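You operate a simulated robot arm through the tools that you are given. There is no shell and no other tool. Be economical: measure what you need, move in short steps, check, and stop when the job is done.

Carry out the task below with a simulated two-armed robot. There is one attempt and no reset: what you move stays moved.

TASK
Take the cap off the purple square bottle and lay it down on the top of the pairing bench. Then take the eight-centimetre yellow-to-red pipe and leave it on the small white tray. Then fetch the green cross-tee and set it on the silver red-grip tray. Then open the corner bench drawer. Keep to this order.

Only the result counts: the job must be done as asked and must still hold three seconds after the hand-in. Knocking over, shifting, dropping, spilling or breaking anything else fails it. A push-on lid holds only when it is set on centred and level and pressed home; a screw cap is set on level and turned clockwise until tight.

THE ROBOT
Two 7-joint arms with two-finger parallel grippers on one trunk, on a base that drives. Base frame: it is fixed to the floor where the robot stands at the start and does not move with it; the origin is under the middle of the robot, x ahead of it, y to its left, z up. Lengths are in mm, angles in degrees, forces in N, time in s.
The left shoulder is at the start at [60, 189, 1178], the right one opposite. Places, roughly: corner bench drawer [-3300, 3100, 700]; eight-centimetre yellow-to-red pipe [-750, 1500, 250]; green cross-tee [-1000, 2000, 750]; purple square bottle (6x6x15 cm) [500, 100, 900]; red-grip tray (33x17x3 cm) [600, -100, 800]; small white tray (23x15x3 cm) [500, -600, 800]. Payload 3.43 kg a hand.
Tool frame (each hand has its own): the origin (TCP) lies between the finger pads and is the grasp point; the fingertips stand 30 mm ahead of it; z points along the fingers, y is the line along which they close. The gripper opens to 94 mm. The fingers are 28 mm wide and 10 mm thick; the gripper's body (50 by 96 mm) begins 55 mm behind the TCP.
Orientation is told as [roll, pitch, yaw] about the base's x, y, z axes, in that order, counted from this pose: with the fingers straight down and closing along the base's y, the tool's x points along the base's -x, its y along +y and its z along -z.

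THE INTERFACE
- The arms move only by the tool servo_tool. It takes "left_rows", "right_rows" or both (then of equal length, played together; a hand with none holds still); each is one flat list of numbers, 7 for each row, row after row: the shift along the tool's x, y, z in mm, then the turn, a rotation vector about the tool's x, y, z in degrees, then the closure, from 0 (fully open) to 1 (shut). In form: [x, y, z, wx, wy, wz, claw, x, y, z, wx, wy, wz, claw, ...]. A call has 1 to 8 rows; each row shifts and turns the commanded pose from where the row before left it, along the tool's axes as they then stand. Each row takes 0.2 s and may step no farther than 50 mm and 8.6 degrees from the row before; otherwise, or with a gripper value out of range, the whole call is refused. A pose out of reach is approached as far as the arm can. The call stops where the force on the tool passes 40 N (or 10 N more than at its start, if that is more) or the arm is blocked; 0.2 s more then pass. Each finger travels about 153 mm/s and halts on what it meets, pressing with about 35 N; the grip force reading is that of the motor and also rises with nothing between the fingers. The clock runs only during rows and for 0.2 s after the last one: add rows that do not move to give the fingers time. The reply holds the time, the measured pose of the TCP, the force on the tool along the base axes, the opening and the grip force, in the units named above and with some noise, with the torque about the TCP (base axes, N m) and any sound that the robot's microphone picked up.
- Cameras (640 x 400 px; columns grow to the right, rows downward): "scene" is now at [2.8, -0.8, 1712.7]; the picture's right is [-0.09, -1.00, 0.00], its down [-0.86, 0.08, -0.51] and it looks along [0.51, -0.05, -0.86] (base axes); focal length 271 px, centre (320, 200). "left" rides on the left gripper at [76, -14, -102] in its tool frame; the picture's right is [0.18, 0.98, 0.00], its down [-0.75, 0.14, -0.64] and it looks along [-0.63, 0.12, 0.77] (tool axes); focal length 243 px, centre (320, 200). "right" rides on the right gripper at [76, 14, -102] in its tool frame; the picture's right is [-0.18, 0.98, 0.00], its down [-0.75, -0.14, -0.64] and it looks along [-0.63, -0.12, 0.77] (tool axes); focal length 243 px, centre (320, 200). There is no depth. A picture from a camera that has moved, and an enlarged one, comes with that camera's place and axes in the base frame and with its lens. The place of the scene camera against the robot may be out by one fixed shift of up to 12 mm in any direction.
- snapshot(camera): a new picture of that camera. No time passes.
- raise_lower(by): slides the trunk up (or, below 0, down) by that many mm; the arms and the scene camera ride with it, the base frame stays. It gives what a move gives, with no picture.
- roll_base(legs): drives the robot by 1 to 6 legs, each [ahead, left, turn to the left] in mm, mm and degrees, along the robot's own axes; the way and the turn of a leg run together, so that a leg with both is an arc; at most 1500 mm and 180 degrees a leg. The arms and the cameras ride along, it lands a little off, and it stops where it bumps. It gives what a move gives.
- pan_tilt(pan, tilt): turns the head with the scene camera to pan (to the left, within 86 degrees either way) and tilt (down, from -29 to 69), counted from straight ahead of the robot. It gives what a move gives.
- close_up(camera, box): a new picture of the part [left, top, right, bottom] of that camera's present view, enlarged. No time passes.
- finish_job(): hands the job in; it is judged then, once.

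Go step by step. Nothing tells you exact positions but the pictures and the camera data: compare them with the known pose of the tool, close in by small moves and look again before you grip or let go. The budget is 165 turns and 118 pictures, counting those below and the enlarged ones. Unless the task says otherwise, let go and move clear before handing in.

The tools are called after "Call:" by a JSON object that holds its "method" and its "body". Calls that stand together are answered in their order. servo_tool: Moves the arms, as the interface text tells. Its arguments: {"type":"object","properties":{"left_rows":{"type":"array","items":{"type":"number"}},"right_rows":{"type":"array","items":{"type":"number"}}},"required":[]} The other tools are called the same way: raise_lower (by) slides the trunk up or down; roll_base (legs) drives the base; pan_tilt (pan, tilt) turns the head that bears the scene camera; snapshot (camera) takes a picture; close_up (camera, box) takes an enlarged picture of a part of a camera's view; finish_job () hands the job in.

At the start:

```text
t: 0.0
left_tool_pos: [403.8, 85.7, 1144.2]
left_orientation: [0.0, -0.1, -0.1]
left_wrist_force: [-0.3, 0.3, 0.0]
left_moment: [-0.04, 0.02, -0.01]
left_grip_width: 93.7
left_gripper_force: 0.0
right_tool_pos: [309.7, -159.3, 1179.0]
right_orientation: [0.1, -0.1, -0.1]
right_wrist_force: [0.0, -0.2, 1.0]
right_moment: [0.02, -0.02, -0.02]
right_grip_width: 94.0
right_gripper_force: 0.1
trunk travel left (down, up): [-850.0, 140.0]
robot x, y, heading: [-2.3, -0.1, 0.1]
head pan, tilt: [-5.3, 59.3]
```

scene: 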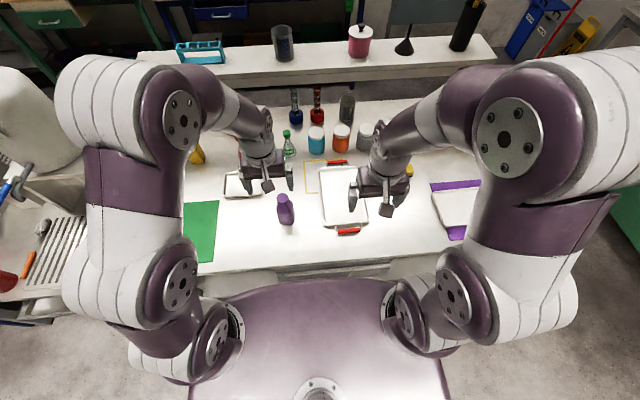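
right: 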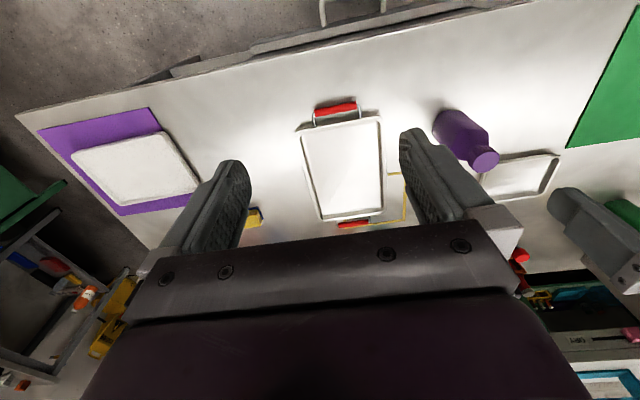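
left: 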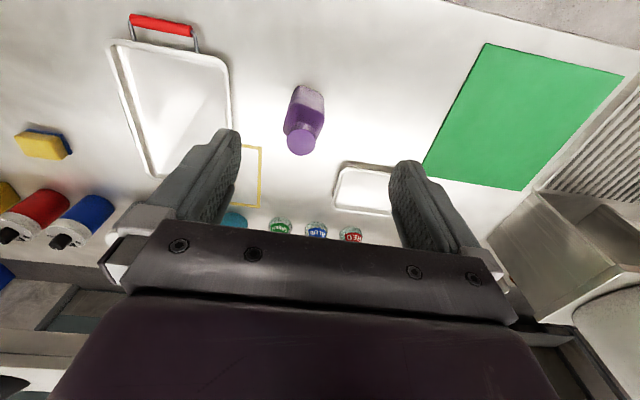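

I see the purple bottle on the bench between the red-grip tray and the green mat. I'll look closer at it and scan around for the other places.

Call:
{"method": "close_up", "body": {"camera": "left", "box": [250, 60, 370, 180]}}

Call:
{"method": "close_up", "body": {"camera": "scene", "box": [200, 60, 460, 280]}}

Call:
{"method": "pan_tilt", "body": {"pan": 86, "tilt": 20}}

```text
3.33 times, centred on (310, 120) of left
camera zoom: at [326.8, 72.8, 1248.4], right [-0.18, 0.98, 0.0], down [0.75, 0.14, 0.64], along [0.63, 0.12, -0.77], focal length 809 px, centre (353, 467)
```

zoom: 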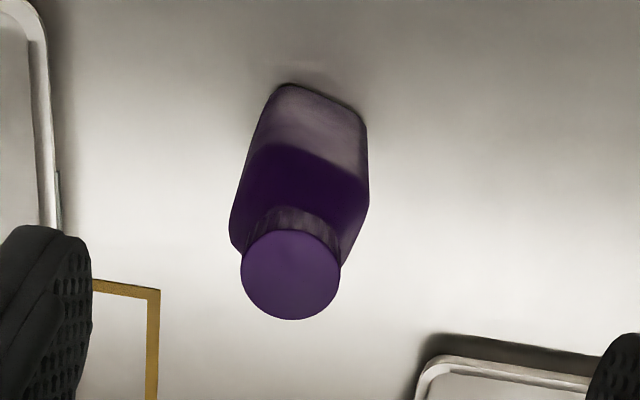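

```text
1.82 times, centred on (330, 170) of scene
camera zoom: at [2.8, -0.8, 1712.7], right [-0.09, -1.0, 0.0], down [-0.86, 0.08, -0.51], along [0.51, -0.05, -0.86], focal length 493 px, centre (302, 254)
```

zoom: 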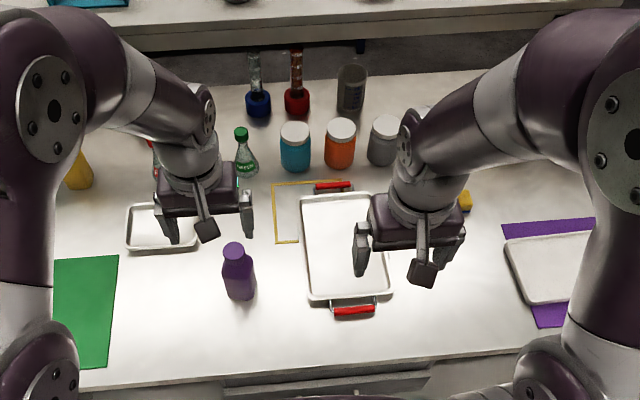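

```text
t: 1.7
left_tool_pos: [404.4, 86.3, 1145.8]
left_orientation: [0.0, 0.1, 0.0]
left_wrist_force: [1.1, -0.2, -0.6]
left_moment: [-0.03, -0.02, 0.0]
left_grip_width: 94.0
left_gripper_force: 0.1
right_tool_pos: [311.0, -159.1, 1179.2]
right_orientation: [-0.1, 0.0, -0.1]
right_wrist_force: [-0.3, 0.0, 0.2]
right_moment: [-0.01, 0.0, -0.01]
right_grip_width: 94.1
right_gripper_force: 0.0
trunk travel left (down, up): [-850.0, 140.0]
robot x, y, heading: [-1.0, 1.7, -0.0]
head pan, tilt: [85.9, 20.0]
```

The cap looks ribbed, probably a screw cap. Now I look left for the other places.

Call:
{"method": "snapshot", "body": {"camera": "scene"}}

Call:
{"method": "pan_tilt", "body": {"pan": -60, "tilt": 20}}

Call:
{"method": "snapshot", "body": {"camera": "scene"}}

Call:
{"method": "pan_tilt", "body": {"pan": 5, "tilt": 15}}

Call:
{"method": "snapshot", "body": {"camera": "scene"}}

```text
112 pictures are left
camera scene: at [-57.7, 98.3, 1770.0], right [1.0, -0.07, 0.0], down [-0.02, -0.34, -0.94], along [0.07, 0.94, -0.34], focal length 271 px, centre (320, 200)
```

scene: 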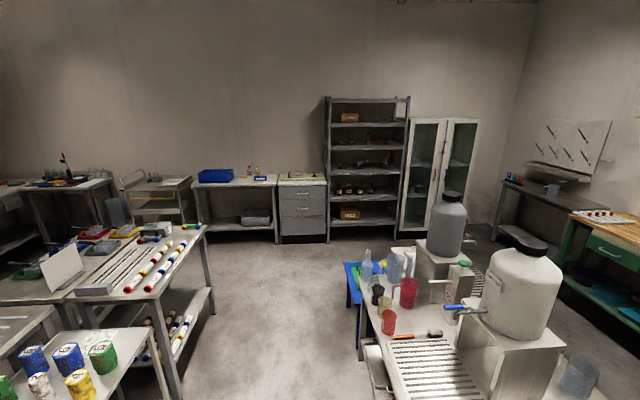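

```text
t: 4.0
left_tool_pos: [403.5, 86.7, 1144.4]
left_orientation: [0.0, 0.0, 0.1]
left_wrist_force: [-0.2, 0.9, 0.3]
left_moment: [0.0, -0.02, 0.0]
left_grip_width: 94.0
left_gripper_force: 0.1
right_tool_pos: [310.2, -159.6, 1179.4]
right_orientation: [0.0, 0.0, 0.0]
right_wrist_force: [0.6, -0.1, 0.6]
right_moment: [0.0, 0.02, 0.01]
right_grip_width: 94.0
right_gripper_force: 0.1
trunk travel left (down, up): [-850.0, 140.0]
robot x, y, heading: [-1.1, -1.3, -0.1]
head pan, tilt: [-60.0, 20.0]
```

```text
111 pictures are left
camera scene: at [-17.8, -75.2, 1770.0], right [-0.87, -0.5, 0.0], down [-0.17, 0.3, -0.94], along [0.47, -0.81, -0.34], focal length 271 px, centre (320, 200)
```

scene: 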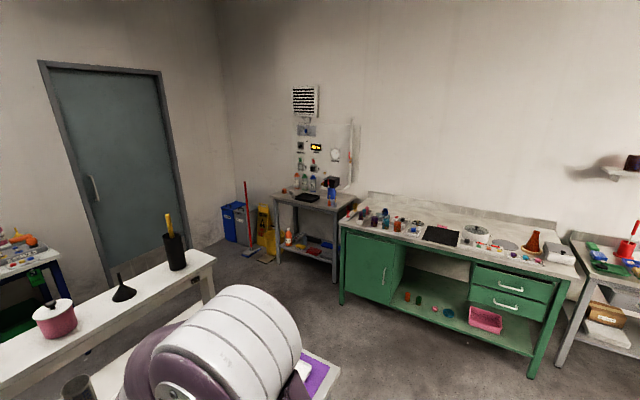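

```text
t: 5.3
left_tool_pos: [403.7, 85.9, 1145.2]
left_orientation: [0.0, -0.1, 0.0]
left_wrist_force: [-0.5, 0.7, 0.5]
left_moment: [0.01, -0.02, 0.0]
left_grip_width: 93.7
left_gripper_force: 0.1
right_tool_pos: [310.2, -160.2, 1180.0]
right_orientation: [0.0, 0.0, -0.1]
right_wrist_force: [-0.4, -0.2, 0.2]
right_moment: [0.0, 0.0, 0.0]
right_grip_width: 93.7
right_gripper_force: 0.0
trunk travel left (down, up): [-850.0, 140.0]
robot x, y, heading: [-2.8, 0.3, 0.1]
head pan, tilt: [5.0, 15.0]
```

```text
110 pictures are left
camera scene: at [28.7, 13.4, 1778.2], right [0.09, -1.0, 0.0], down [-0.26, -0.02, -0.97], along [0.96, 0.08, -0.26], focal length 271 px, centre (320, 200)
```

scene: 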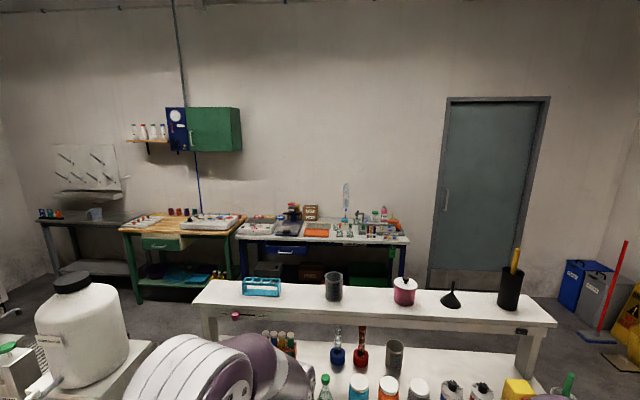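

I need to find out which is the "pairing bench"; I look for labels or clues.

Call:
{"method": "pan_tilt", "body": {"pan": 86, "tilt": 30}}

Call:
{"method": "close_up", "body": {"camera": "scene", "box": [0, 140, 220, 280]}}

Call:
{"method": "close_up", "body": {"camera": "scene", "box": [0, 60, 220, 200]}}

```text
t: 6.9
left_tool_pos: [404.6, 85.8, 1145.4]
left_orientation: [0.1, -0.1, 0.1]
left_wrist_force: [-0.2, -0.5, 0.4]
left_moment: [0.03, 0.0, -0.05]
left_grip_width: 94.0
left_gripper_force: 0.1
right_tool_pos: [310.9, -160.7, 1180.3]
right_orientation: [0.1, 0.0, 0.0]
right_wrist_force: [0.1, -0.3, -0.3]
right_moment: [-0.01, -0.01, -0.02]
right_grip_width: 94.0
right_gripper_force: 0.0
trunk travel left (down, up): [-850.0, 140.0]
robot x, y, heading: [-2.3, 1.3, 0.1]
head pan, tilt: [85.9, 30.0]
```

```text
2.86 times, centred on (110, 210) of scene
camera zoom: at [-57.9, 95.6, 1754.0], right [1.0, -0.07, 0.0], down [-0.04, -0.5, -0.87], along [0.06, 0.86, -0.5], focal length 775 px, centre (920, 171)
```

zoom: 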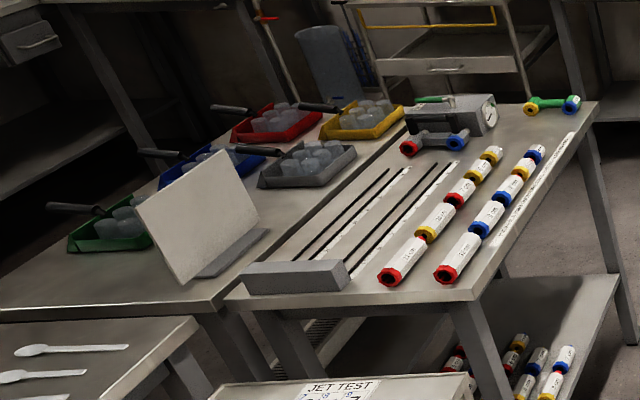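

```text
2.86 times, centred on (110, 130) of scene
camera zoom: at [-57.9, 95.6, 1754.0], right [1.0, -0.07, 0.0], down [-0.04, -0.5, -0.87], along [0.06, 0.86, -0.5], focal length 775 px, centre (920, 400)
```

zoom: 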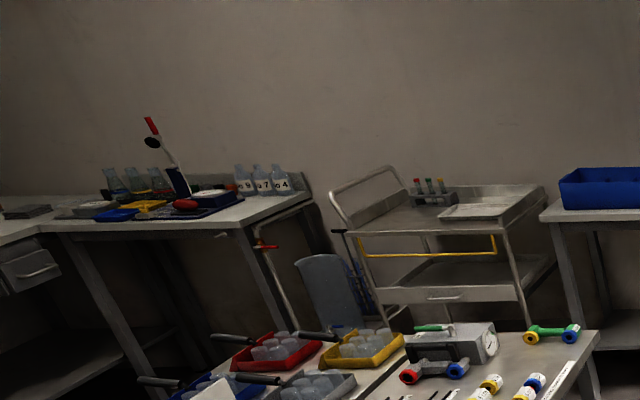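

Let me view the right and rear too.

Call:
{"method": "close_up", "body": {"camera": "scene", "box": [0, 240, 220, 400]}}

Call:
{"method": "pan_tilt", "body": {"pan": -86, "tilt": 25}}

Call:
{"method": "snapshot", "body": {"camera": "scene"}}

```text
2.50 times, centred on (110, 320) of scene
camera zoom: at [-57.9, 95.6, 1754.0], right [1.0, -0.07, 0.0], down [-0.04, -0.5, -0.87], along [0.06, 0.86, -0.5], focal length 678 px, centre (845, -100)
```

zoom: 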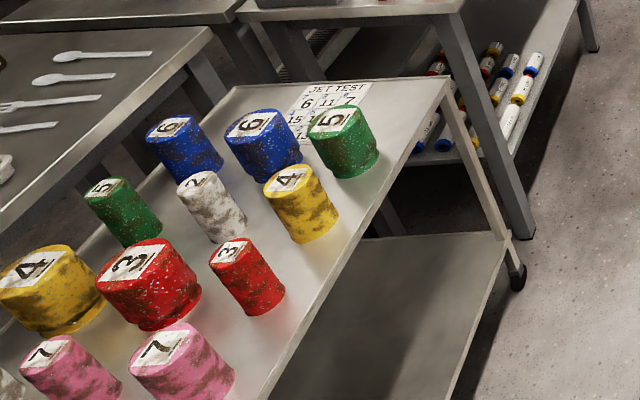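

```text
t: 9.5
left_tool_pos: [403.3, 87.0, 1145.4]
left_orientation: [-0.1, -0.1, 0.0]
left_wrist_force: [0.4, 0.7, 0.3]
left_moment: [-0.01, 0.0, 0.01]
left_grip_width: 93.8
left_gripper_force: 0.0
right_tool_pos: [310.6, -160.0, 1180.1]
right_orientation: [0.0, 0.0, 0.0]
right_wrist_force: [-1.3, -0.1, 0.3]
right_moment: [-0.01, 0.02, 0.01]
right_grip_width: 93.8
right_gripper_force: 0.1
trunk travel left (down, up): [-850.0, 140.0]
robot x, y, heading: [-1.0, -2.5, 0.3]
head pan, tilt: [-85.9, 25.0]
```

```text
106 pictures are left
camera scene: at [-57.8, -86.5, 1761.9], right [-1.0, -0.07, 0.0], down [-0.03, 0.42, -0.91], along [0.06, -0.9, -0.42], focal length 271 px, centre (320, 200)
```

scene: 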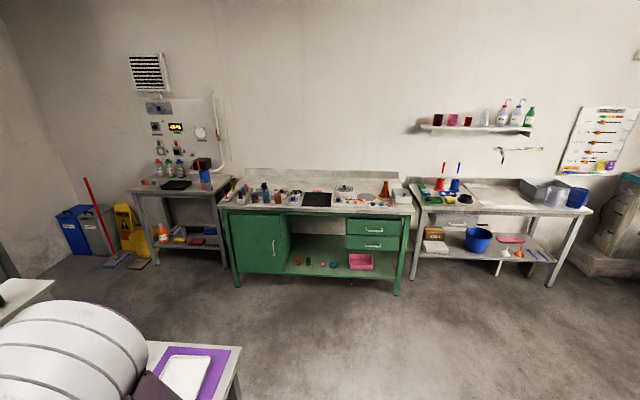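

The rear is still unseen; I turn right 90° (arms high and clear) to view it.

Call:
{"method": "roll_base", "body": {"legs": [[0, 0, -90]]}}

Call:
{"method": "snapshot", "body": {"camera": "scene"}}

Call:
{"method": "pan_tilt", "body": {"pan": 86, "tilt": 40}}

Call:
{"method": "snapshot", "body": {"camera": "scene"}}

```text
t: 13.7
left_tool_pos: [85.3, -404.7, 1145.9]
left_orientation: [0.0, 0.1, -89.9]
left_wrist_force: [0.7, -0.3, -0.1]
left_moment: [-0.01, 0.0, -0.01]
left_grip_width: 93.9
left_gripper_force: 0.1
right_tool_pos: [-161.7, -309.5, 1179.9]
right_orientation: [0.0, 0.0, -90.0]
right_wrist_force: [0.7, -0.8, -0.2]
right_moment: [-0.02, 0.03, 0.02]
right_grip_width: 93.8
right_gripper_force: 0.1
trunk travel left (down, up): [-850.0, 140.0]
robot x, y, heading: [-2.6, 3.9, -89.8]
head pan, tilt: [-85.9, 25.0]
```

```text
105 pictures are left
camera scene: at [-96.3, 58.8, 1761.9], right [-0.07, 1.0, 0.0], down [0.42, 0.03, -0.91], along [-0.9, -0.06, -0.42], focal length 271 px, centre (320, 200)
```

scene: 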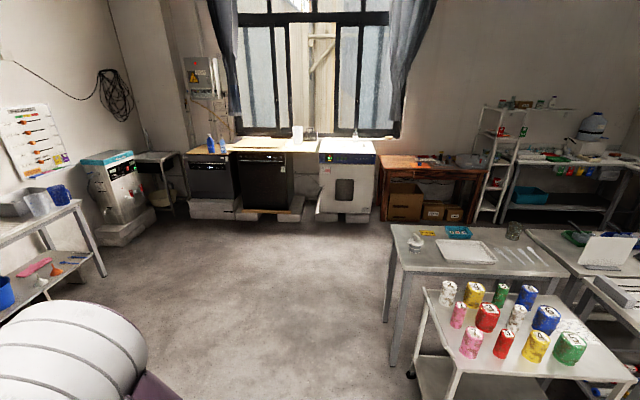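

```text
t: 16.3
left_tool_pos: [86.5, -402.7, 1144.8]
left_orientation: [-0.1, 0.1, -90.0]
left_wrist_force: [0.5, -0.1, 0.4]
left_moment: [-0.01, 0.02, 0.01]
left_grip_width: 93.9
left_gripper_force: 0.0
right_tool_pos: [-160.5, -310.7, 1179.7]
right_orientation: [-0.1, 0.1, -90.0]
right_wrist_force: [0.0, 0.6, -0.3]
right_moment: [0.0, 0.01, 0.02]
right_grip_width: 94.0
right_gripper_force: 0.0
trunk travel left (down, up): [-850.0, 140.0]
robot x, y, heading: [1.7, 2.5, -89.8]
head pan, tilt: [85.9, 40.0]
```

```text
104 pictures are left
camera scene: at [80.3, 59.2, 1738.6], right [-0.07, -1.0, 0.0], down [-0.64, 0.05, -0.77], along [0.76, -0.05, -0.64], focal length 271 px, centre (320, 200)
```

scene: 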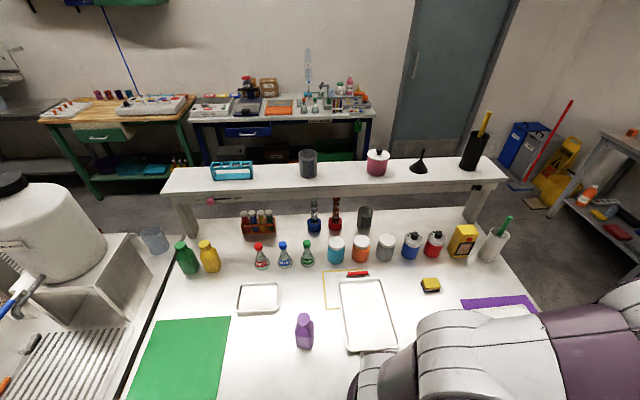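

I inspect the nearer candidates for labels.

Call:
{"method": "pan_tilt", "body": {"pan": -86, "tilt": 35}}

Call:
{"method": "close_up", "body": {"camera": "scene", "box": [380, 130, 640, 330]}}

Call:
{"method": "close_up", "body": {"camera": "scene", "box": [540, 220, 640, 290]}}

```text
t: 18.9
left_tool_pos: [85.8, -403.7, 1144.5]
left_orientation: [0.0, 0.0, -90.0]
left_wrist_force: [-0.5, 0.5, -1.0]
left_moment: [-0.01, -0.01, 0.01]
left_grip_width: 94.0
left_gripper_force: 0.0
right_tool_pos: [-160.4, -309.9, 1178.9]
right_orientation: [0.0, 0.0, -90.0]
right_wrist_force: [0.8, -0.2, -0.1]
right_moment: [0.0, 0.03, 0.02]
right_grip_width: 94.3
right_gripper_force: 0.0
trunk travel left (down, up): [-850.0, 140.0]
robot x, y, heading: [0.6, 1.6, -89.9]
head pan, tilt: [-85.9, 35.0]
```

```text
2.00 times, centred on (510, 230) of scene
camera zoom: at [-92.3, 59.0, 1746.2], right [-0.07, 1.0, 0.0], down [0.57, 0.04, -0.82], along [-0.82, -0.06, -0.57], focal length 543 px, centre (-60, 140)
```

zoom: 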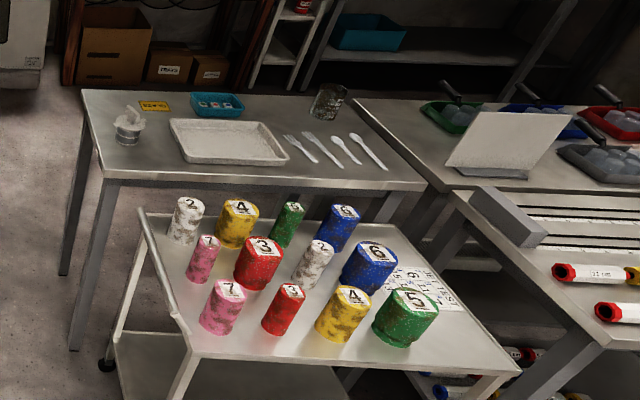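

```text
5.71 times, centred on (590, 255) of scene
camera zoom: at [-92.3, 59.0, 1746.2], right [-0.07, 1.0, 0.0], down [0.57, 0.04, -0.82], along [-0.82, -0.06, -0.57], focal length 1550 px, centre (-1223, -114)
```

zoom: 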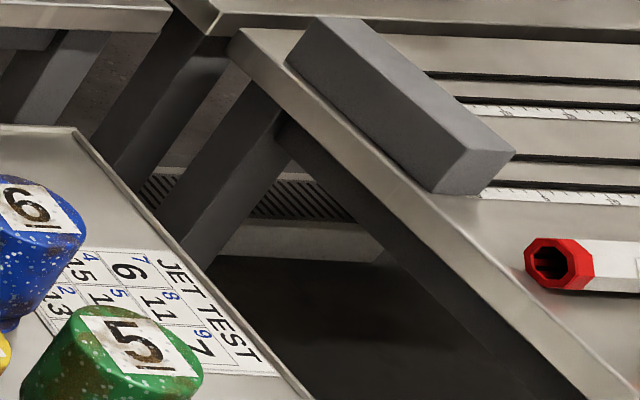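

Call:
{"method": "close_up", "body": {"camera": "scene", "box": [425, 160, 515, 220]}}

Call:
{"method": "close_up", "body": {"camera": "scene", "box": [0, 30, 100, 110]}}

Call:
{"method": "pan_tilt", "body": {"pan": -10, "tilt": 20}}

Call:
{"method": "close_up", "body": {"camera": "scene", "box": [140, 120, 400, 280]}}

Call:
{"method": "close_up", "body": {"camera": "scene", "box": [380, 80, 640, 240]}}

```text
6.67 times, centred on (470, 190) of scene
camera zoom: at [-92.3, 59.0, 1746.2], right [-0.07, 1.0, 0.0], down [0.57, 0.04, -0.82], along [-0.82, -0.06, -0.57], focal length 1809 px, centre (-680, 267)
```

zoom: 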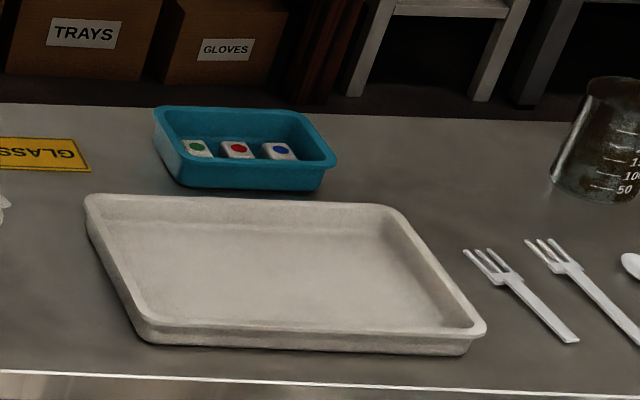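

```text
5.00 times, centred on (50, 70) of scene
camera zoom: at [-92.3, 59.0, 1746.2], right [-0.07, 1.0, 0.0], down [0.57, 0.04, -0.82], along [-0.82, -0.06, -0.57], focal length 1357 px, centre (1670, 850)
```

zoom: 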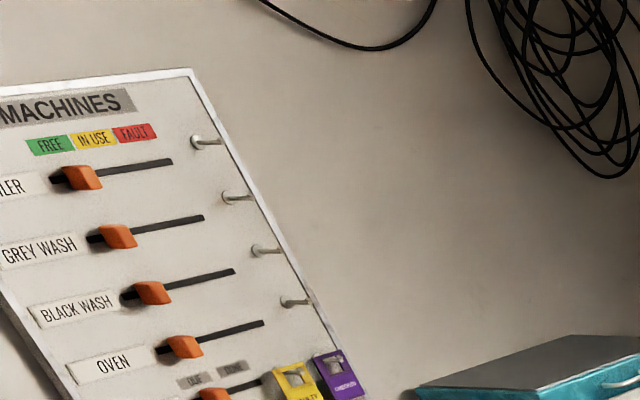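

```text
t: 20.4
left_tool_pos: [86.3, -403.7, 1144.4]
left_orientation: [0.0, 0.0, -90.0]
left_wrist_force: [-1.2, 0.9, -0.6]
left_moment: [-0.03, 0.0, -0.01]
left_grip_width: 94.1
left_gripper_force: 0.0
right_tool_pos: [-160.4, -309.9, 1179.8]
right_orientation: [0.0, 0.0, -90.0]
right_wrist_force: [-0.1, 0.3, -0.4]
right_moment: [-0.03, 0.03, 0.02]
right_grip_width: 94.1
right_gripper_force: 0.0
trunk travel left (down, up): [-850.0, 140.0]
robot x, y, heading: [-1.7, -2.9, -90.0]
head pan, tilt: [-10.0, 20.0]
```

```text
2.46 times, centred on (270, 200) of scene
camera zoom: at [-20.8, -26.4, 1770.0], right [-0.98, 0.17, 0.0], down [0.06, 0.34, -0.94], along [-0.16, -0.93, -0.34], focal length 668 px, centre (443, 200)
```

zoom: 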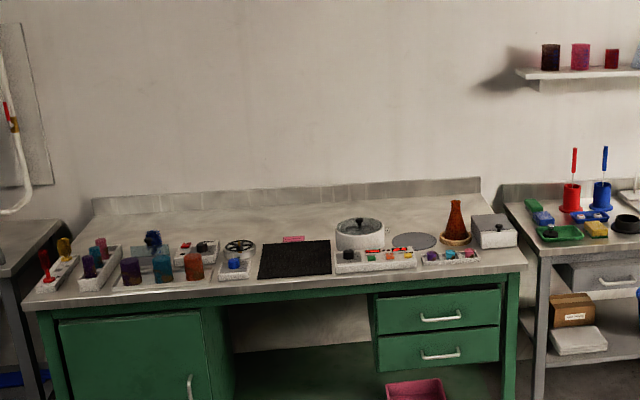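

```text
2.46 times, centred on (510, 160) of scene
camera zoom: at [-20.8, -26.4, 1770.0], right [-0.98, 0.17, 0.0], down [0.06, 0.34, -0.94], along [-0.16, -0.93, -0.34], focal length 668 px, centre (-148, 298)
```

zoom: 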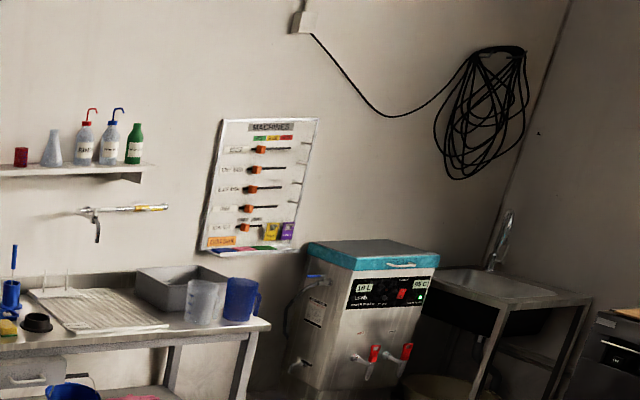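

Call:
{"method": "pan_tilt", "body": {"pan": 86, "tilt": 25}}

Call:
{"method": "close_up", "body": {"camera": "scene", "box": [180, 110, 400, 250]}}

Call:
{"method": "close_up", "body": {"camera": "scene", "box": [0, 110, 220, 250]}}

Call:
{"method": "pan_tilt", "body": {"pan": 40, "tilt": 30}}

Call:
{"method": "close_up", "body": {"camera": "scene", "box": [200, 60, 460, 240]}}

```text
t: 22.1
left_tool_pos: [86.2, -404.3, 1145.3]
left_orientation: [0.0, 0.1, -90.1]
left_wrist_force: [-0.4, 0.0, -0.2]
left_moment: [0.01, 0.03, -0.02]
left_grip_width: 94.1
left_gripper_force: 0.2
right_tool_pos: [-159.1, -309.9, 1178.8]
right_orientation: [-0.1, 0.1, -90.1]
right_wrist_force: [0.6, -0.2, -0.5]
right_moment: [0.03, 0.0, 0.0]
right_grip_width: 94.1
right_gripper_force: 0.0
trunk travel left (down, up): [-850.0, 140.0]
robot x, y, heading: [1.3, -2.5, -89.8]
head pan, tilt: [85.9, 25.0]
```

```text
2.86 times, centred on (290, 180) of scene
camera zoom: at [87.4, 58.6, 1761.9], right [-0.07, -1.0, 0.0], down [-0.42, 0.03, -0.91], along [0.9, -0.07, -0.42], focal length 775 px, centre (406, 257)
```

zoom: 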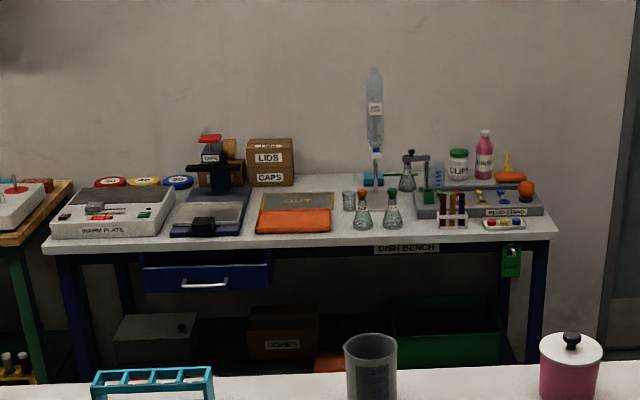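

```text
2.86 times, centred on (110, 180) of scene
camera zoom: at [87.4, 58.6, 1761.9], right [-0.07, -1.0, 0.0], down [-0.42, 0.03, -0.91], along [0.9, -0.07, -0.42], focal length 775 px, centre (920, 257)
```

zoom: 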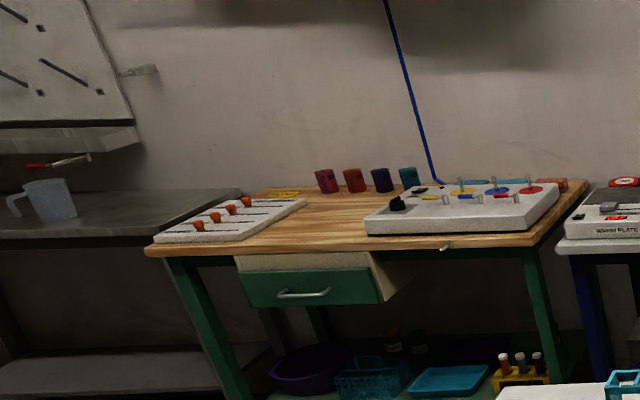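

```text
t: 23.2
left_tool_pos: [86.2, -403.0, 1144.9]
left_orientation: [0.0, 0.0, -90.0]
left_wrist_force: [-0.2, 0.5, 0.9]
left_moment: [0.03, -0.03, -0.02]
left_grip_width: 94.0
left_gripper_force: 0.1
right_tool_pos: [-160.7, -309.7, 1180.4]
right_orientation: [-0.1, 0.1, -90.0]
right_wrist_force: [0.0, 0.7, 0.5]
right_moment: [-0.01, -0.01, 0.01]
right_grip_width: 93.9
right_gripper_force: 0.0
trunk travel left (down, up): [-850.0, 140.0]
robot x, y, heading: [-0.0, 1.5, -90.2]
head pan, tilt: [40.0, 30.0]
```

```text
2.22 times, centred on (330, 150) of scene
camera zoom: at [53.7, -4.0, 1754.0], right [-0.77, -0.64, 0.0], down [-0.32, 0.38, -0.87], along [0.56, -0.66, -0.5], focal length 603 px, centre (298, 311)
```

zoom: 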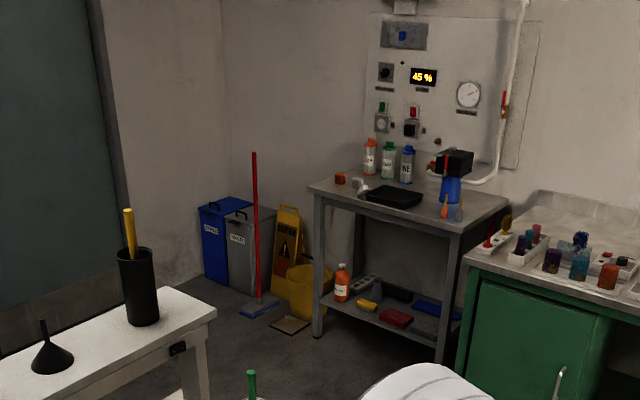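

The blue table carries a plate "DISH BENCH", so benches have name plates. I back away from the front bench and look for its plate.

Call:
{"method": "roll_base", "body": {"legs": [[0, 0, 90], [-700, 0, 0]]}}

Call:
{"method": "pan_tilt", "body": {"pan": 0, "tilt": 40}}

Call:
{"method": "snapshot", "body": {"camera": "scene"}}

Call:
{"method": "pan_tilt", "body": {"pan": 86, "tilt": 35}}

Call:
{"method": "snapshot", "body": {"camera": "scene"}}

```text
t: 30.9
left_tool_pos: [-302.5, 86.2, 1145.2]
left_orientation: [0.0, 0.0, -0.6]
left_wrist_force: [0.0, -0.5, -0.2]
left_moment: [0.02, -0.02, 0.0]
left_grip_width: 94.0
left_gripper_force: 0.1
right_tool_pos: [-397.1, -159.0, 1180.2]
right_orientation: [0.0, -0.1, -0.5]
right_wrist_force: [0.3, -0.4, -0.3]
right_moment: [0.03, -0.03, -0.01]
right_grip_width: 93.9
right_gripper_force: 0.0
trunk travel left (down, up): [-850.0, 140.0]
robot x, y, heading: [-712.4, 5.0, -0.4]
head pan, tilt: [40.0, 30.0]
```

```text
t: 32.0
left_tool_pos: [-302.9, 86.1, 1144.4]
left_orientation: [-0.1, 0.0, -0.4]
left_wrist_force: [-0.4, 0.0, 0.4]
left_moment: [0.01, -0.03, 0.01]
left_grip_width: 94.1
left_gripper_force: 0.0
right_tool_pos: [-397.8, -159.2, 1179.9]
right_orientation: [0.1, 0.0, -0.4]
right_wrist_force: [0.3, 0.9, -0.3]
right_moment: [-0.02, 0.0, 0.01]
right_grip_width: 94.0
right_gripper_force: 0.0
trunk travel left (down, up): [-850.0, 140.0]
robot x, y, heading: [-704.8, -1.1, -0.6]
head pan, tilt: [0.0, 40.0]
```

```text
94 pictures are left
camera scene: at [-686.8, 8.9, 1738.6], right [-0.01, -1.0, 0.0], down [-0.64, 0.01, -0.77], along [0.77, -0.01, -0.64], focal length 271 px, centre (320, 200)
```

scene: 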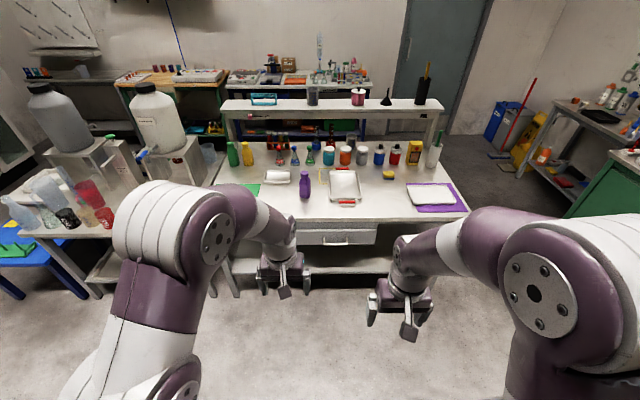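

```text
t: 33.6
left_tool_pos: [-303.3, 85.6, 1145.1]
left_orientation: [0.0, 0.0, -0.5]
left_wrist_force: [-1.6, 0.4, -1.0]
left_moment: [0.0, -0.02, 0.0]
left_grip_width: 94.2
left_gripper_force: 0.0
right_tool_pos: [-398.2, -158.3, 1179.7]
right_orientation: [-0.1, 0.0, -0.5]
right_wrist_force: [-0.2, 0.3, 1.0]
right_moment: [-0.01, -0.01, -0.02]
right_grip_width: 94.0
right_gripper_force: 0.1
trunk travel left (down, up): [-850.0, 140.0]
robot x, y, heading: [-706.8, 4.6, -0.7]
head pan, tilt: [85.9, 35.0]
```

```text
93 pictures are left
camera scene: at [-765.0, 97.4, 1746.2], right [1.0, -0.08, 0.0], down [-0.05, -0.57, -0.82], along [0.07, 0.82, -0.57], focal length 271 px, centre (320, 200)
```

scene: 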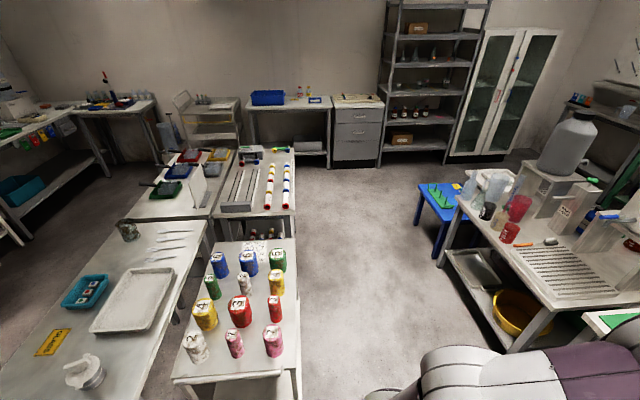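

Call:
{"method": "close_up", "body": {"camera": "scene", "box": [0, 50, 220, 190]}}

Call:
{"method": "close_up", "body": {"camera": "scene", "box": [130, 130, 310, 250]}}

Call:
{"method": "pan_tilt", "body": {"pan": 0, "tilt": 35}}

Call:
{"method": "close_up", "body": {"camera": "scene", "box": [200, 180, 480, 300]}}

```text
2.86 times, centred on (110, 120) of scene
camera zoom: at [-765.0, 97.4, 1746.2], right [1.0, -0.08, 0.0], down [-0.05, -0.57, -0.82], along [0.07, 0.82, -0.57], focal length 775 px, centre (920, 429)
```

zoom: 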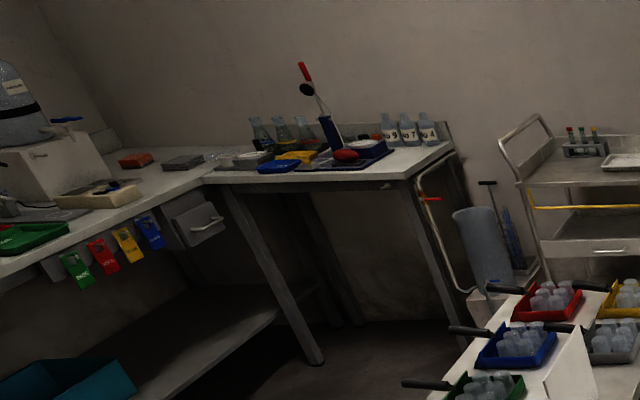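

```text
3.33 times, centred on (220, 190) of scene
camera zoom: at [-765.0, 97.4, 1746.2], right [1.0, -0.08, 0.0], down [-0.05, -0.57, -0.82], along [0.07, 0.82, -0.57], focal length 904 px, centre (653, 233)
```

zoom: 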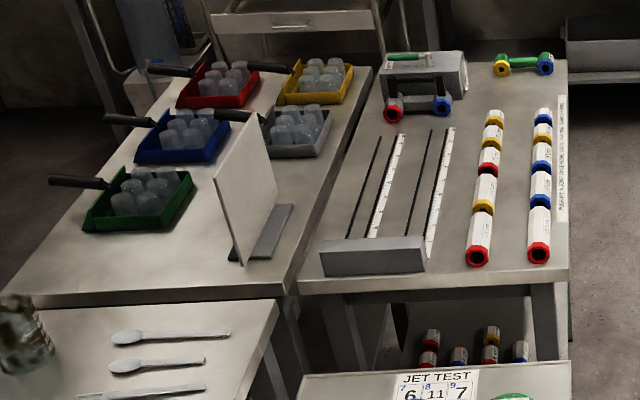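

```text
t: 35.2
left_tool_pos: [-302.4, 85.9, 1145.7]
left_orientation: [0.0, -0.1, -0.6]
left_wrist_force: [0.6, 0.1, -0.4]
left_moment: [-0.02, 0.02, 0.0]
left_grip_width: 93.9
left_gripper_force: 0.1
right_tool_pos: [-399.0, -159.3, 1180.4]
right_orientation: [0.0, 0.0, -0.5]
right_wrist_force: [-0.4, -0.2, -0.3]
right_moment: [0.01, -0.01, 0.04]
right_grip_width: 94.1
right_gripper_force: 0.1
trunk travel left (down, up): [-850.0, 140.0]
robot x, y, heading: [-703.6, 8.5, -0.6]
head pan, tilt: [0.0, 35.0]
```

```text
2.29 times, centred on (340, 240) of scene
camera zoom: at [-684.1, 8.9, 1746.2], right [-0.01, -1.0, 0.0], down [-0.57, 0.0, -0.82], along [0.82, -0.01, -0.57], focal length 620 px, centre (274, 109)
```

zoom: 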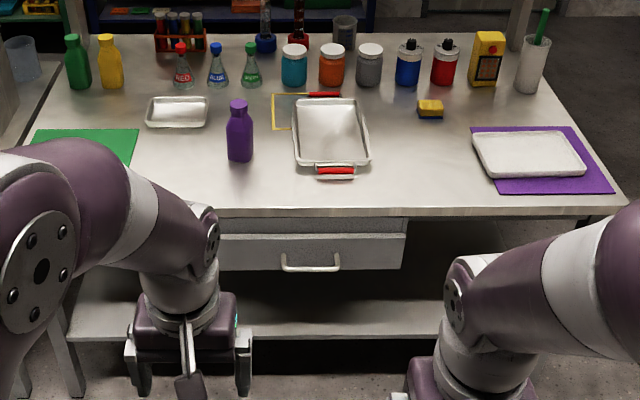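

The pipe bench carries a text strip along its edge; zoom in.

Call:
{"method": "pan_tilt", "body": {"pan": 80, "tilt": 30}}

Call:
{"method": "snapshot", "body": {"camera": "scene"}}

Call:
{"method": "close_up", "body": {"camera": "scene", "box": [235, 110, 295, 180]}}

```text
t: 36.7
left_tool_pos: [-302.6, 86.3, 1145.8]
left_orientation: [0.0, 0.0, -0.5]
left_wrist_force: [0.7, 0.1, 0.1]
left_moment: [0.01, 0.02, 0.0]
left_grip_width: 93.9
left_gripper_force: 0.1
right_tool_pos: [-400.2, -158.9, 1181.1]
right_orientation: [0.0, 0.0, -0.5]
right_wrist_force: [0.7, 0.2, 0.3]
right_moment: [-0.01, 0.05, 0.02]
right_grip_width: 94.1
right_gripper_force: 0.1
trunk travel left (down, up): [-850.0, 140.0]
robot x, y, heading: [-707.0, 0.8, -0.8]
head pan, tilt: [80.0, 30.0]
```

```text
89 pictures are left
camera scene: at [-755.5, 98.5, 1754.0], right [0.98, -0.18, 0.0], down [-0.09, -0.49, -0.87], along [0.16, 0.85, -0.5], focal length 271 px, centre (320, 200)
```

scene: 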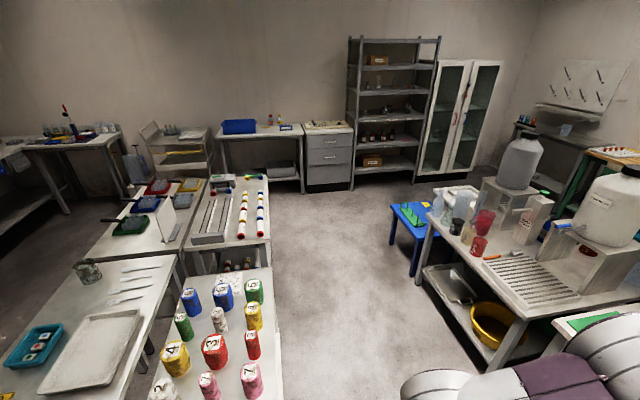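

```text
5.71 times, centred on (265, 145) of scene
camera zoom: at [-755.5, 98.5, 1754.0], right [0.98, -0.18, 0.0], down [-0.09, -0.49, -0.87], along [0.16, 0.85, -0.5], focal length 1550 px, centre (634, 514)
```

zoom: 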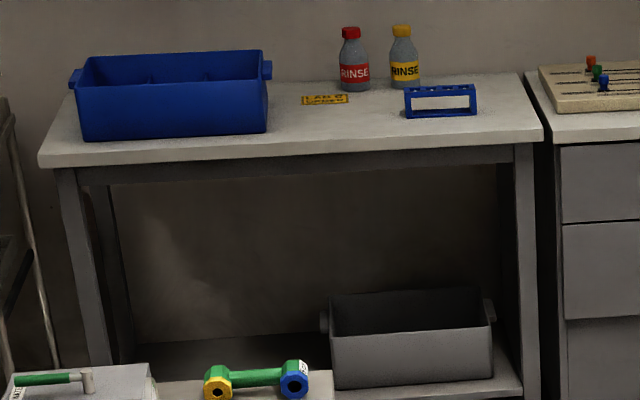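

Call:
{"method": "close_up", "body": {"camera": "scene", "box": [225, 172, 285, 242]}}

Call:
{"method": "close_up", "body": {"camera": "scene", "box": [80, 175, 200, 255]}}

```text
5.71 times, centred on (255, 207) of scene
camera zoom: at [-755.5, 98.5, 1754.0], right [0.98, -0.18, 0.0], down [-0.09, -0.49, -0.87], along [0.16, 0.85, -0.5], focal length 1550 px, centre (691, 160)
```

zoom: 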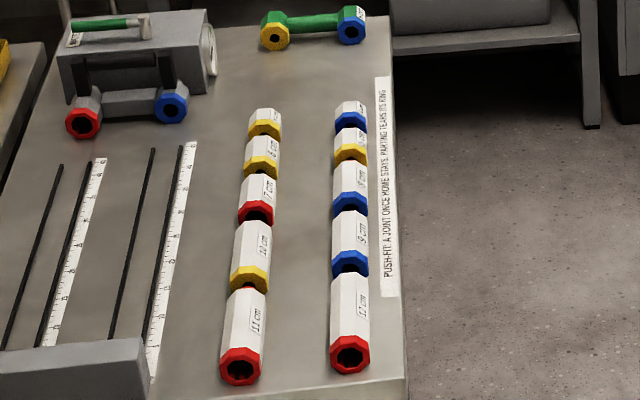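

```text
5.00 times, centred on (140, 215) of scene
camera zoom: at [-755.5, 98.5, 1754.0], right [0.98, -0.18, 0.0], down [-0.09, -0.49, -0.87], along [0.16, 0.85, -0.5], focal length 1357 px, centre (1220, 125)
```

zoom: 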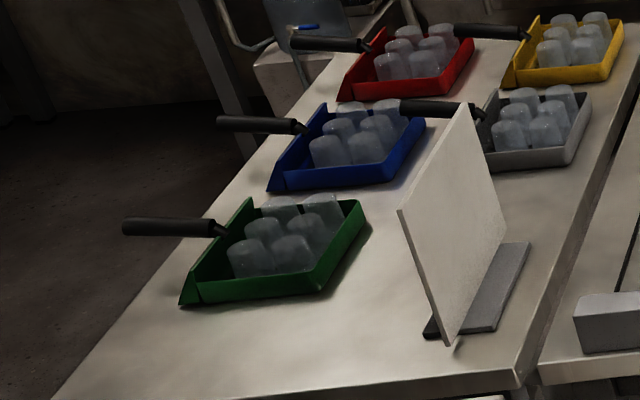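

Call:
{"method": "close_up", "body": {"camera": "scene", "box": [270, 115, 300, 135]}}

Call:
{"method": "close_up", "body": {"camera": "scene", "box": [520, 90, 640, 170]}}

Call:
{"method": "close_up", "body": {"camera": "scene", "box": [0, 90, 150, 190]}}

Call:
{"method": "pan_tilt", "body": {"pan": 86, "tilt": 45}}

Call:
{"method": "close_up", "body": {"camera": "scene", "box": [0, 230, 180, 400]}}

```text
16.00 times, centred on (285, 125) of scene
camera zoom: at [-755.5, 98.5, 1754.0], right [0.98, -0.18, 0.0], down [-0.09, -0.49, -0.87], along [0.16, 0.85, -0.5], focal length 4341 px, centre (880, 1400)
```

zoom: 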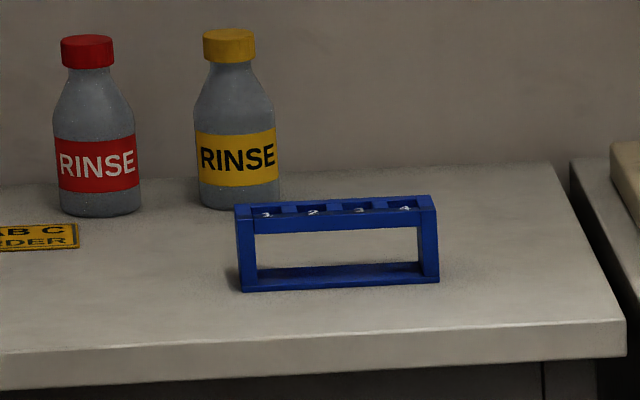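

```text
5.00 times, centred on (580, 130) of scene
camera zoom: at [-755.5, 98.5, 1754.0], right [0.98, -0.18, 0.0], down [-0.09, -0.49, -0.87], along [0.16, 0.85, -0.5], focal length 1357 px, centre (-980, 550)
```

zoom: 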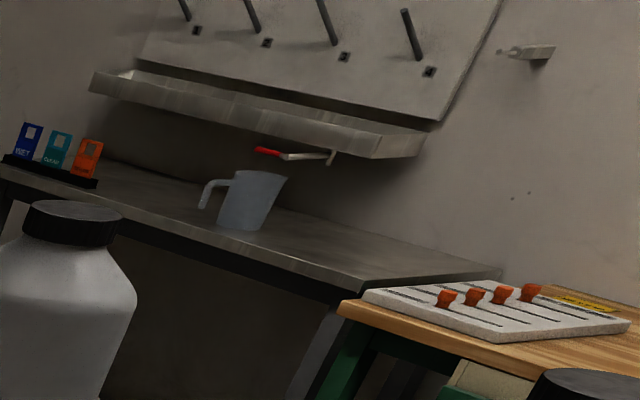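

```text
4.00 times, centred on (75, 140) of scene
camera zoom: at [-755.5, 98.5, 1754.0], right [0.98, -0.18, 0.0], down [-0.09, -0.49, -0.87], along [0.16, 0.85, -0.5], focal length 1085 px, centre (1300, 440)
```

zoom: 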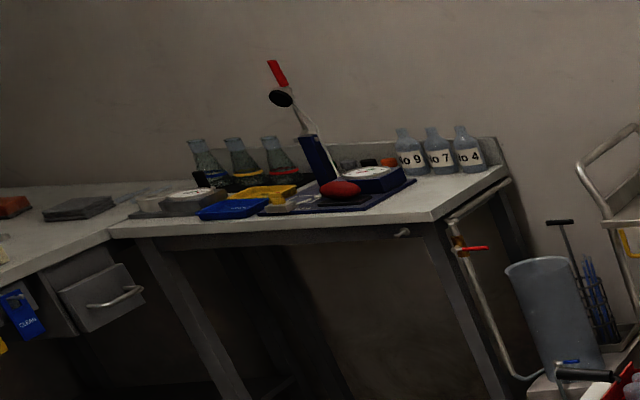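

```text
t: 37.5
left_tool_pos: [-302.8, 86.6, 1144.7]
left_orientation: [0.0, 0.1, -0.5]
left_wrist_force: [-0.6, -0.5, 0.3]
left_moment: [-0.01, -0.03, 0.0]
left_grip_width: 93.8
left_gripper_force: 0.0
right_tool_pos: [-399.2, -159.4, 1180.0]
right_orientation: [0.0, -0.1, -0.5]
right_wrist_force: [1.7, -0.4, 0.9]
right_moment: [0.0, 0.0, 0.06]
right_grip_width: 94.2
right_gripper_force: 0.0
trunk travel left (down, up): [-850.0, 140.0]
robot x, y, heading: [-709.1, 5.5, -0.4]
head pan, tilt: [85.9, 45.0]
```

```text
2.35 times, centred on (90, 315) of scene
camera zoom: at [-765.6, 90.7, 1731.4], right [1.0, -0.08, 0.0], down [-0.06, -0.7, -0.71], along [0.06, 0.71, -0.71], focal length 638 px, centre (861, -71)
```

zoom: 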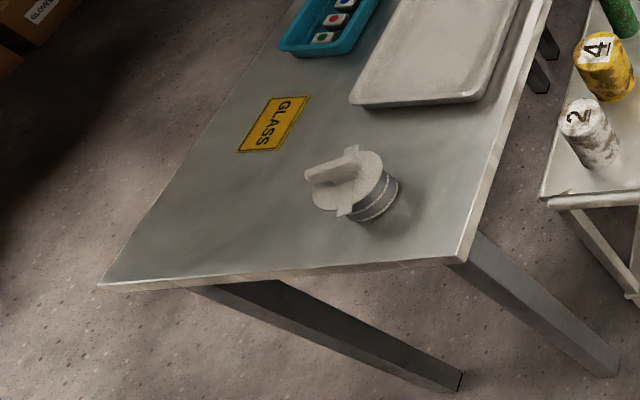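

Call:
{"method": "pan_tilt", "body": {"pan": 25, "tilt": 20}}

Call:
{"method": "snapshot", "body": {"camera": "scene"}}

```text
t: 38.8
left_tool_pos: [-302.8, 86.2, 1145.1]
left_orientation: [-0.1, 0.0, -0.5]
left_wrist_force: [0.3, 0.4, -0.1]
left_moment: [0.02, -0.01, -0.03]
left_grip_width: 94.1
left_gripper_force: 0.0
right_tool_pos: [-399.2, -159.7, 1180.0]
right_orientation: [0.0, 0.0, -0.5]
right_wrist_force: [0.1, -0.6, -0.1]
right_moment: [0.02, 0.01, 0.0]
right_grip_width: 93.7
right_gripper_force: 0.1
trunk travel left (down, up): [-850.0, 140.0]
robot x, y, heading: [-708.5, 2.5, -0.3]
head pan, tilt: [25.0, 20.0]
```

```text
81 pictures are left
camera scene: at [-687.4, 48.3, 1770.0], right [0.41, -0.91, 0.0], down [-0.31, -0.14, -0.94], along [0.85, 0.39, -0.34], focal length 271 px, centre (320, 200)
```

scene: 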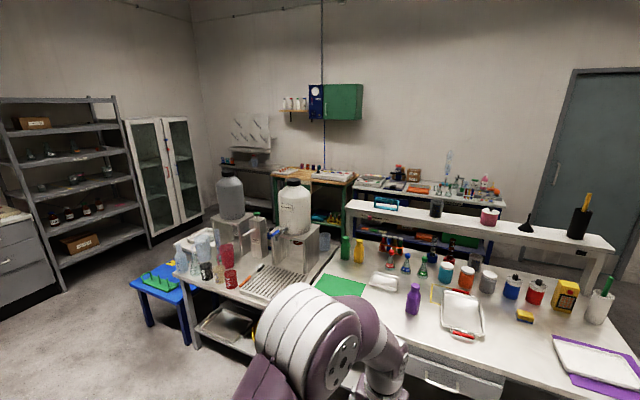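

Call:
{"method": "close_up", "body": {"camera": "scene", "box": [270, 160, 370, 220]}}

Call:
{"method": "close_up", "body": {"camera": "scene", "box": [210, 100, 370, 200]}}

Call:
{"method": "close_up", "body": {"camera": "scene", "box": [350, 160, 510, 260]}}

```text
6.40 times, centred on (320, 190) of scene
camera zoom: at [-687.4, 48.3, 1770.0], right [0.41, -0.91, 0.0], down [-0.31, -0.14, -0.94], along [0.85, 0.39, -0.34], focal length 1736 px, centre (320, 264)
```

zoom: 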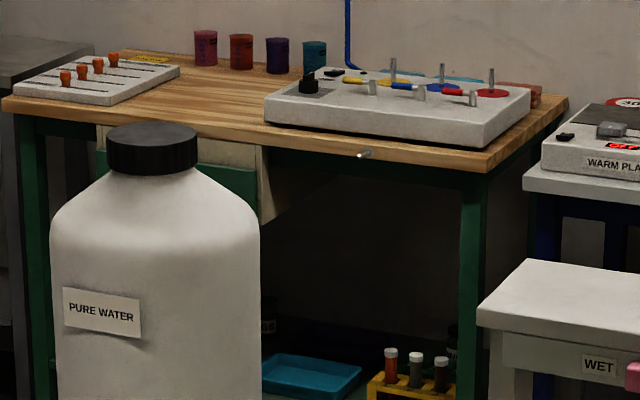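

```text
4.00 times, centred on (290, 150) of scene
camera zoom: at [-687.4, 48.3, 1770.0], right [0.41, -0.91, 0.0], down [-0.31, -0.14, -0.94], along [0.85, 0.39, -0.34], focal length 1085 px, centre (440, 400)
```

zoom: 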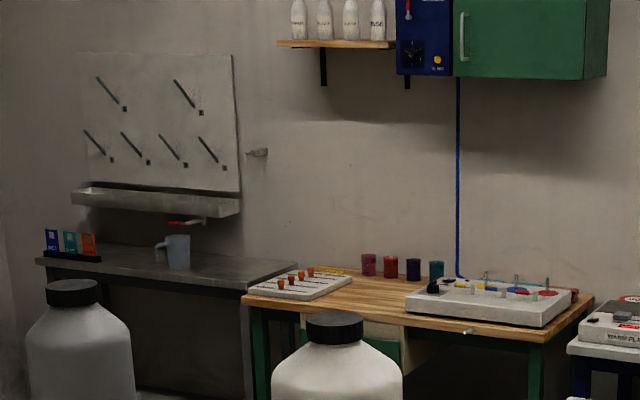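

```text
4.00 times, centred on (430, 210) of scene
camera zoom: at [-687.4, 48.3, 1770.0], right [0.41, -0.91, 0.0], down [-0.31, -0.14, -0.94], along [0.85, 0.39, -0.34], focal length 1085 px, centre (-120, 160)
```

zoom: 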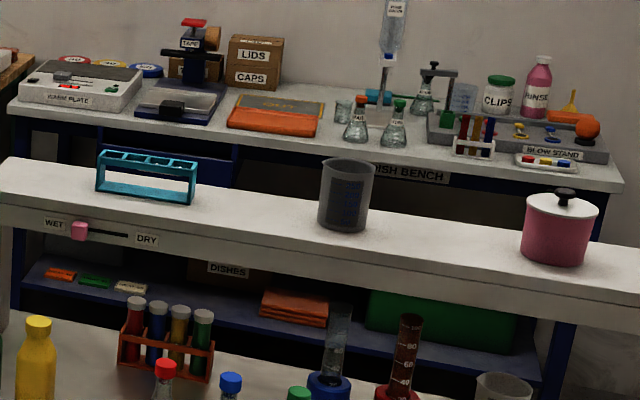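

I turn left here to see the rear-left corner better.

Call:
{"method": "roll_base", "body": {"legs": [[0, 0, 90]]}}

Call:
{"method": "pan_tilt", "body": {"pan": 45, "tilt": 25}}

Call:
{"method": "snapshot", "body": {"camera": "scene"}}

Call:
{"method": "close_up", "body": {"camera": "scene", "box": [260, 60, 480, 200]}}

```text
t: 43.0
left_tool_pos: [-791.7, 408.3, 1145.7]
left_orientation: [-0.1, -0.1, 89.7]
left_wrist_force: [-0.1, -0.2, 0.6]
left_moment: [-0.01, -0.08, 0.0]
left_grip_width: 94.0
left_gripper_force: 0.0
right_tool_pos: [-545.5, 313.4, 1179.0]
right_orientation: [0.0, 0.0, 89.7]
right_wrist_force: [0.9, -0.7, -0.5]
right_moment: [0.01, 0.02, 0.03]
right_grip_width: 94.1
right_gripper_force: 0.0
trunk travel left (down, up): [-850.0, 140.0]
robot x, y, heading: [-707.2, 4.6, 89.8]
head pan, tilt: [25.0, 20.0]
```

```text
t: 43.8
left_tool_pos: [-791.3, 408.3, 1145.3]
left_orientation: [0.0, 0.0, 89.8]
left_wrist_force: [0.2, -0.5, 0.1]
left_moment: [0.03, -0.01, 0.01]
left_grip_width: 94.1
left_gripper_force: 0.1
right_tool_pos: [-547.3, 312.9, 1179.5]
right_orientation: [0.0, 0.0, 89.7]
right_wrist_force: [-0.3, -0.2, 0.5]
right_moment: [0.0, 0.0, 0.02]
right_grip_width: 93.9
right_gripper_force: 0.1
trunk travel left (down, up): [-850.0, 140.0]
robot x, y, heading: [-704.4, 2.0, 89.5]
head pan, tilt: [45.0, 25.0]
```

```text
77 pictures are left
camera scene: at [-777.3, 14.8, 1762.0], right [0.71, 0.7, 0.0], down [0.3, -0.3, -0.91], along [-0.64, 0.64, -0.42], focal length 271 px, centre (320, 200)
```

scene: 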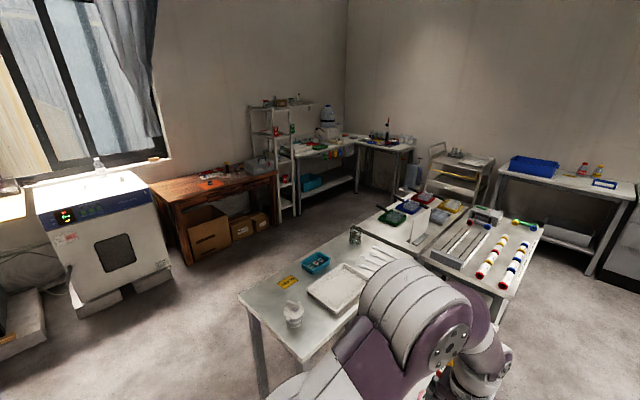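

```text
2.86 times, centred on (370, 130) of scene
camera zoom: at [-777.3, 14.8, 1762.0], right [0.71, 0.7, 0.0], down [0.3, -0.3, -0.91], along [-0.64, 0.64, -0.42], focal length 775 px, centre (177, 400)
```

zoom: 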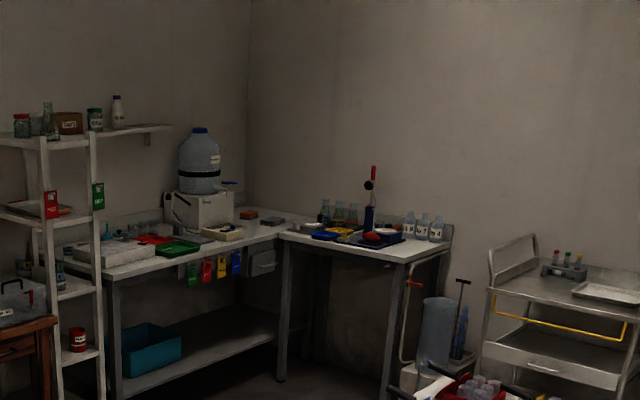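

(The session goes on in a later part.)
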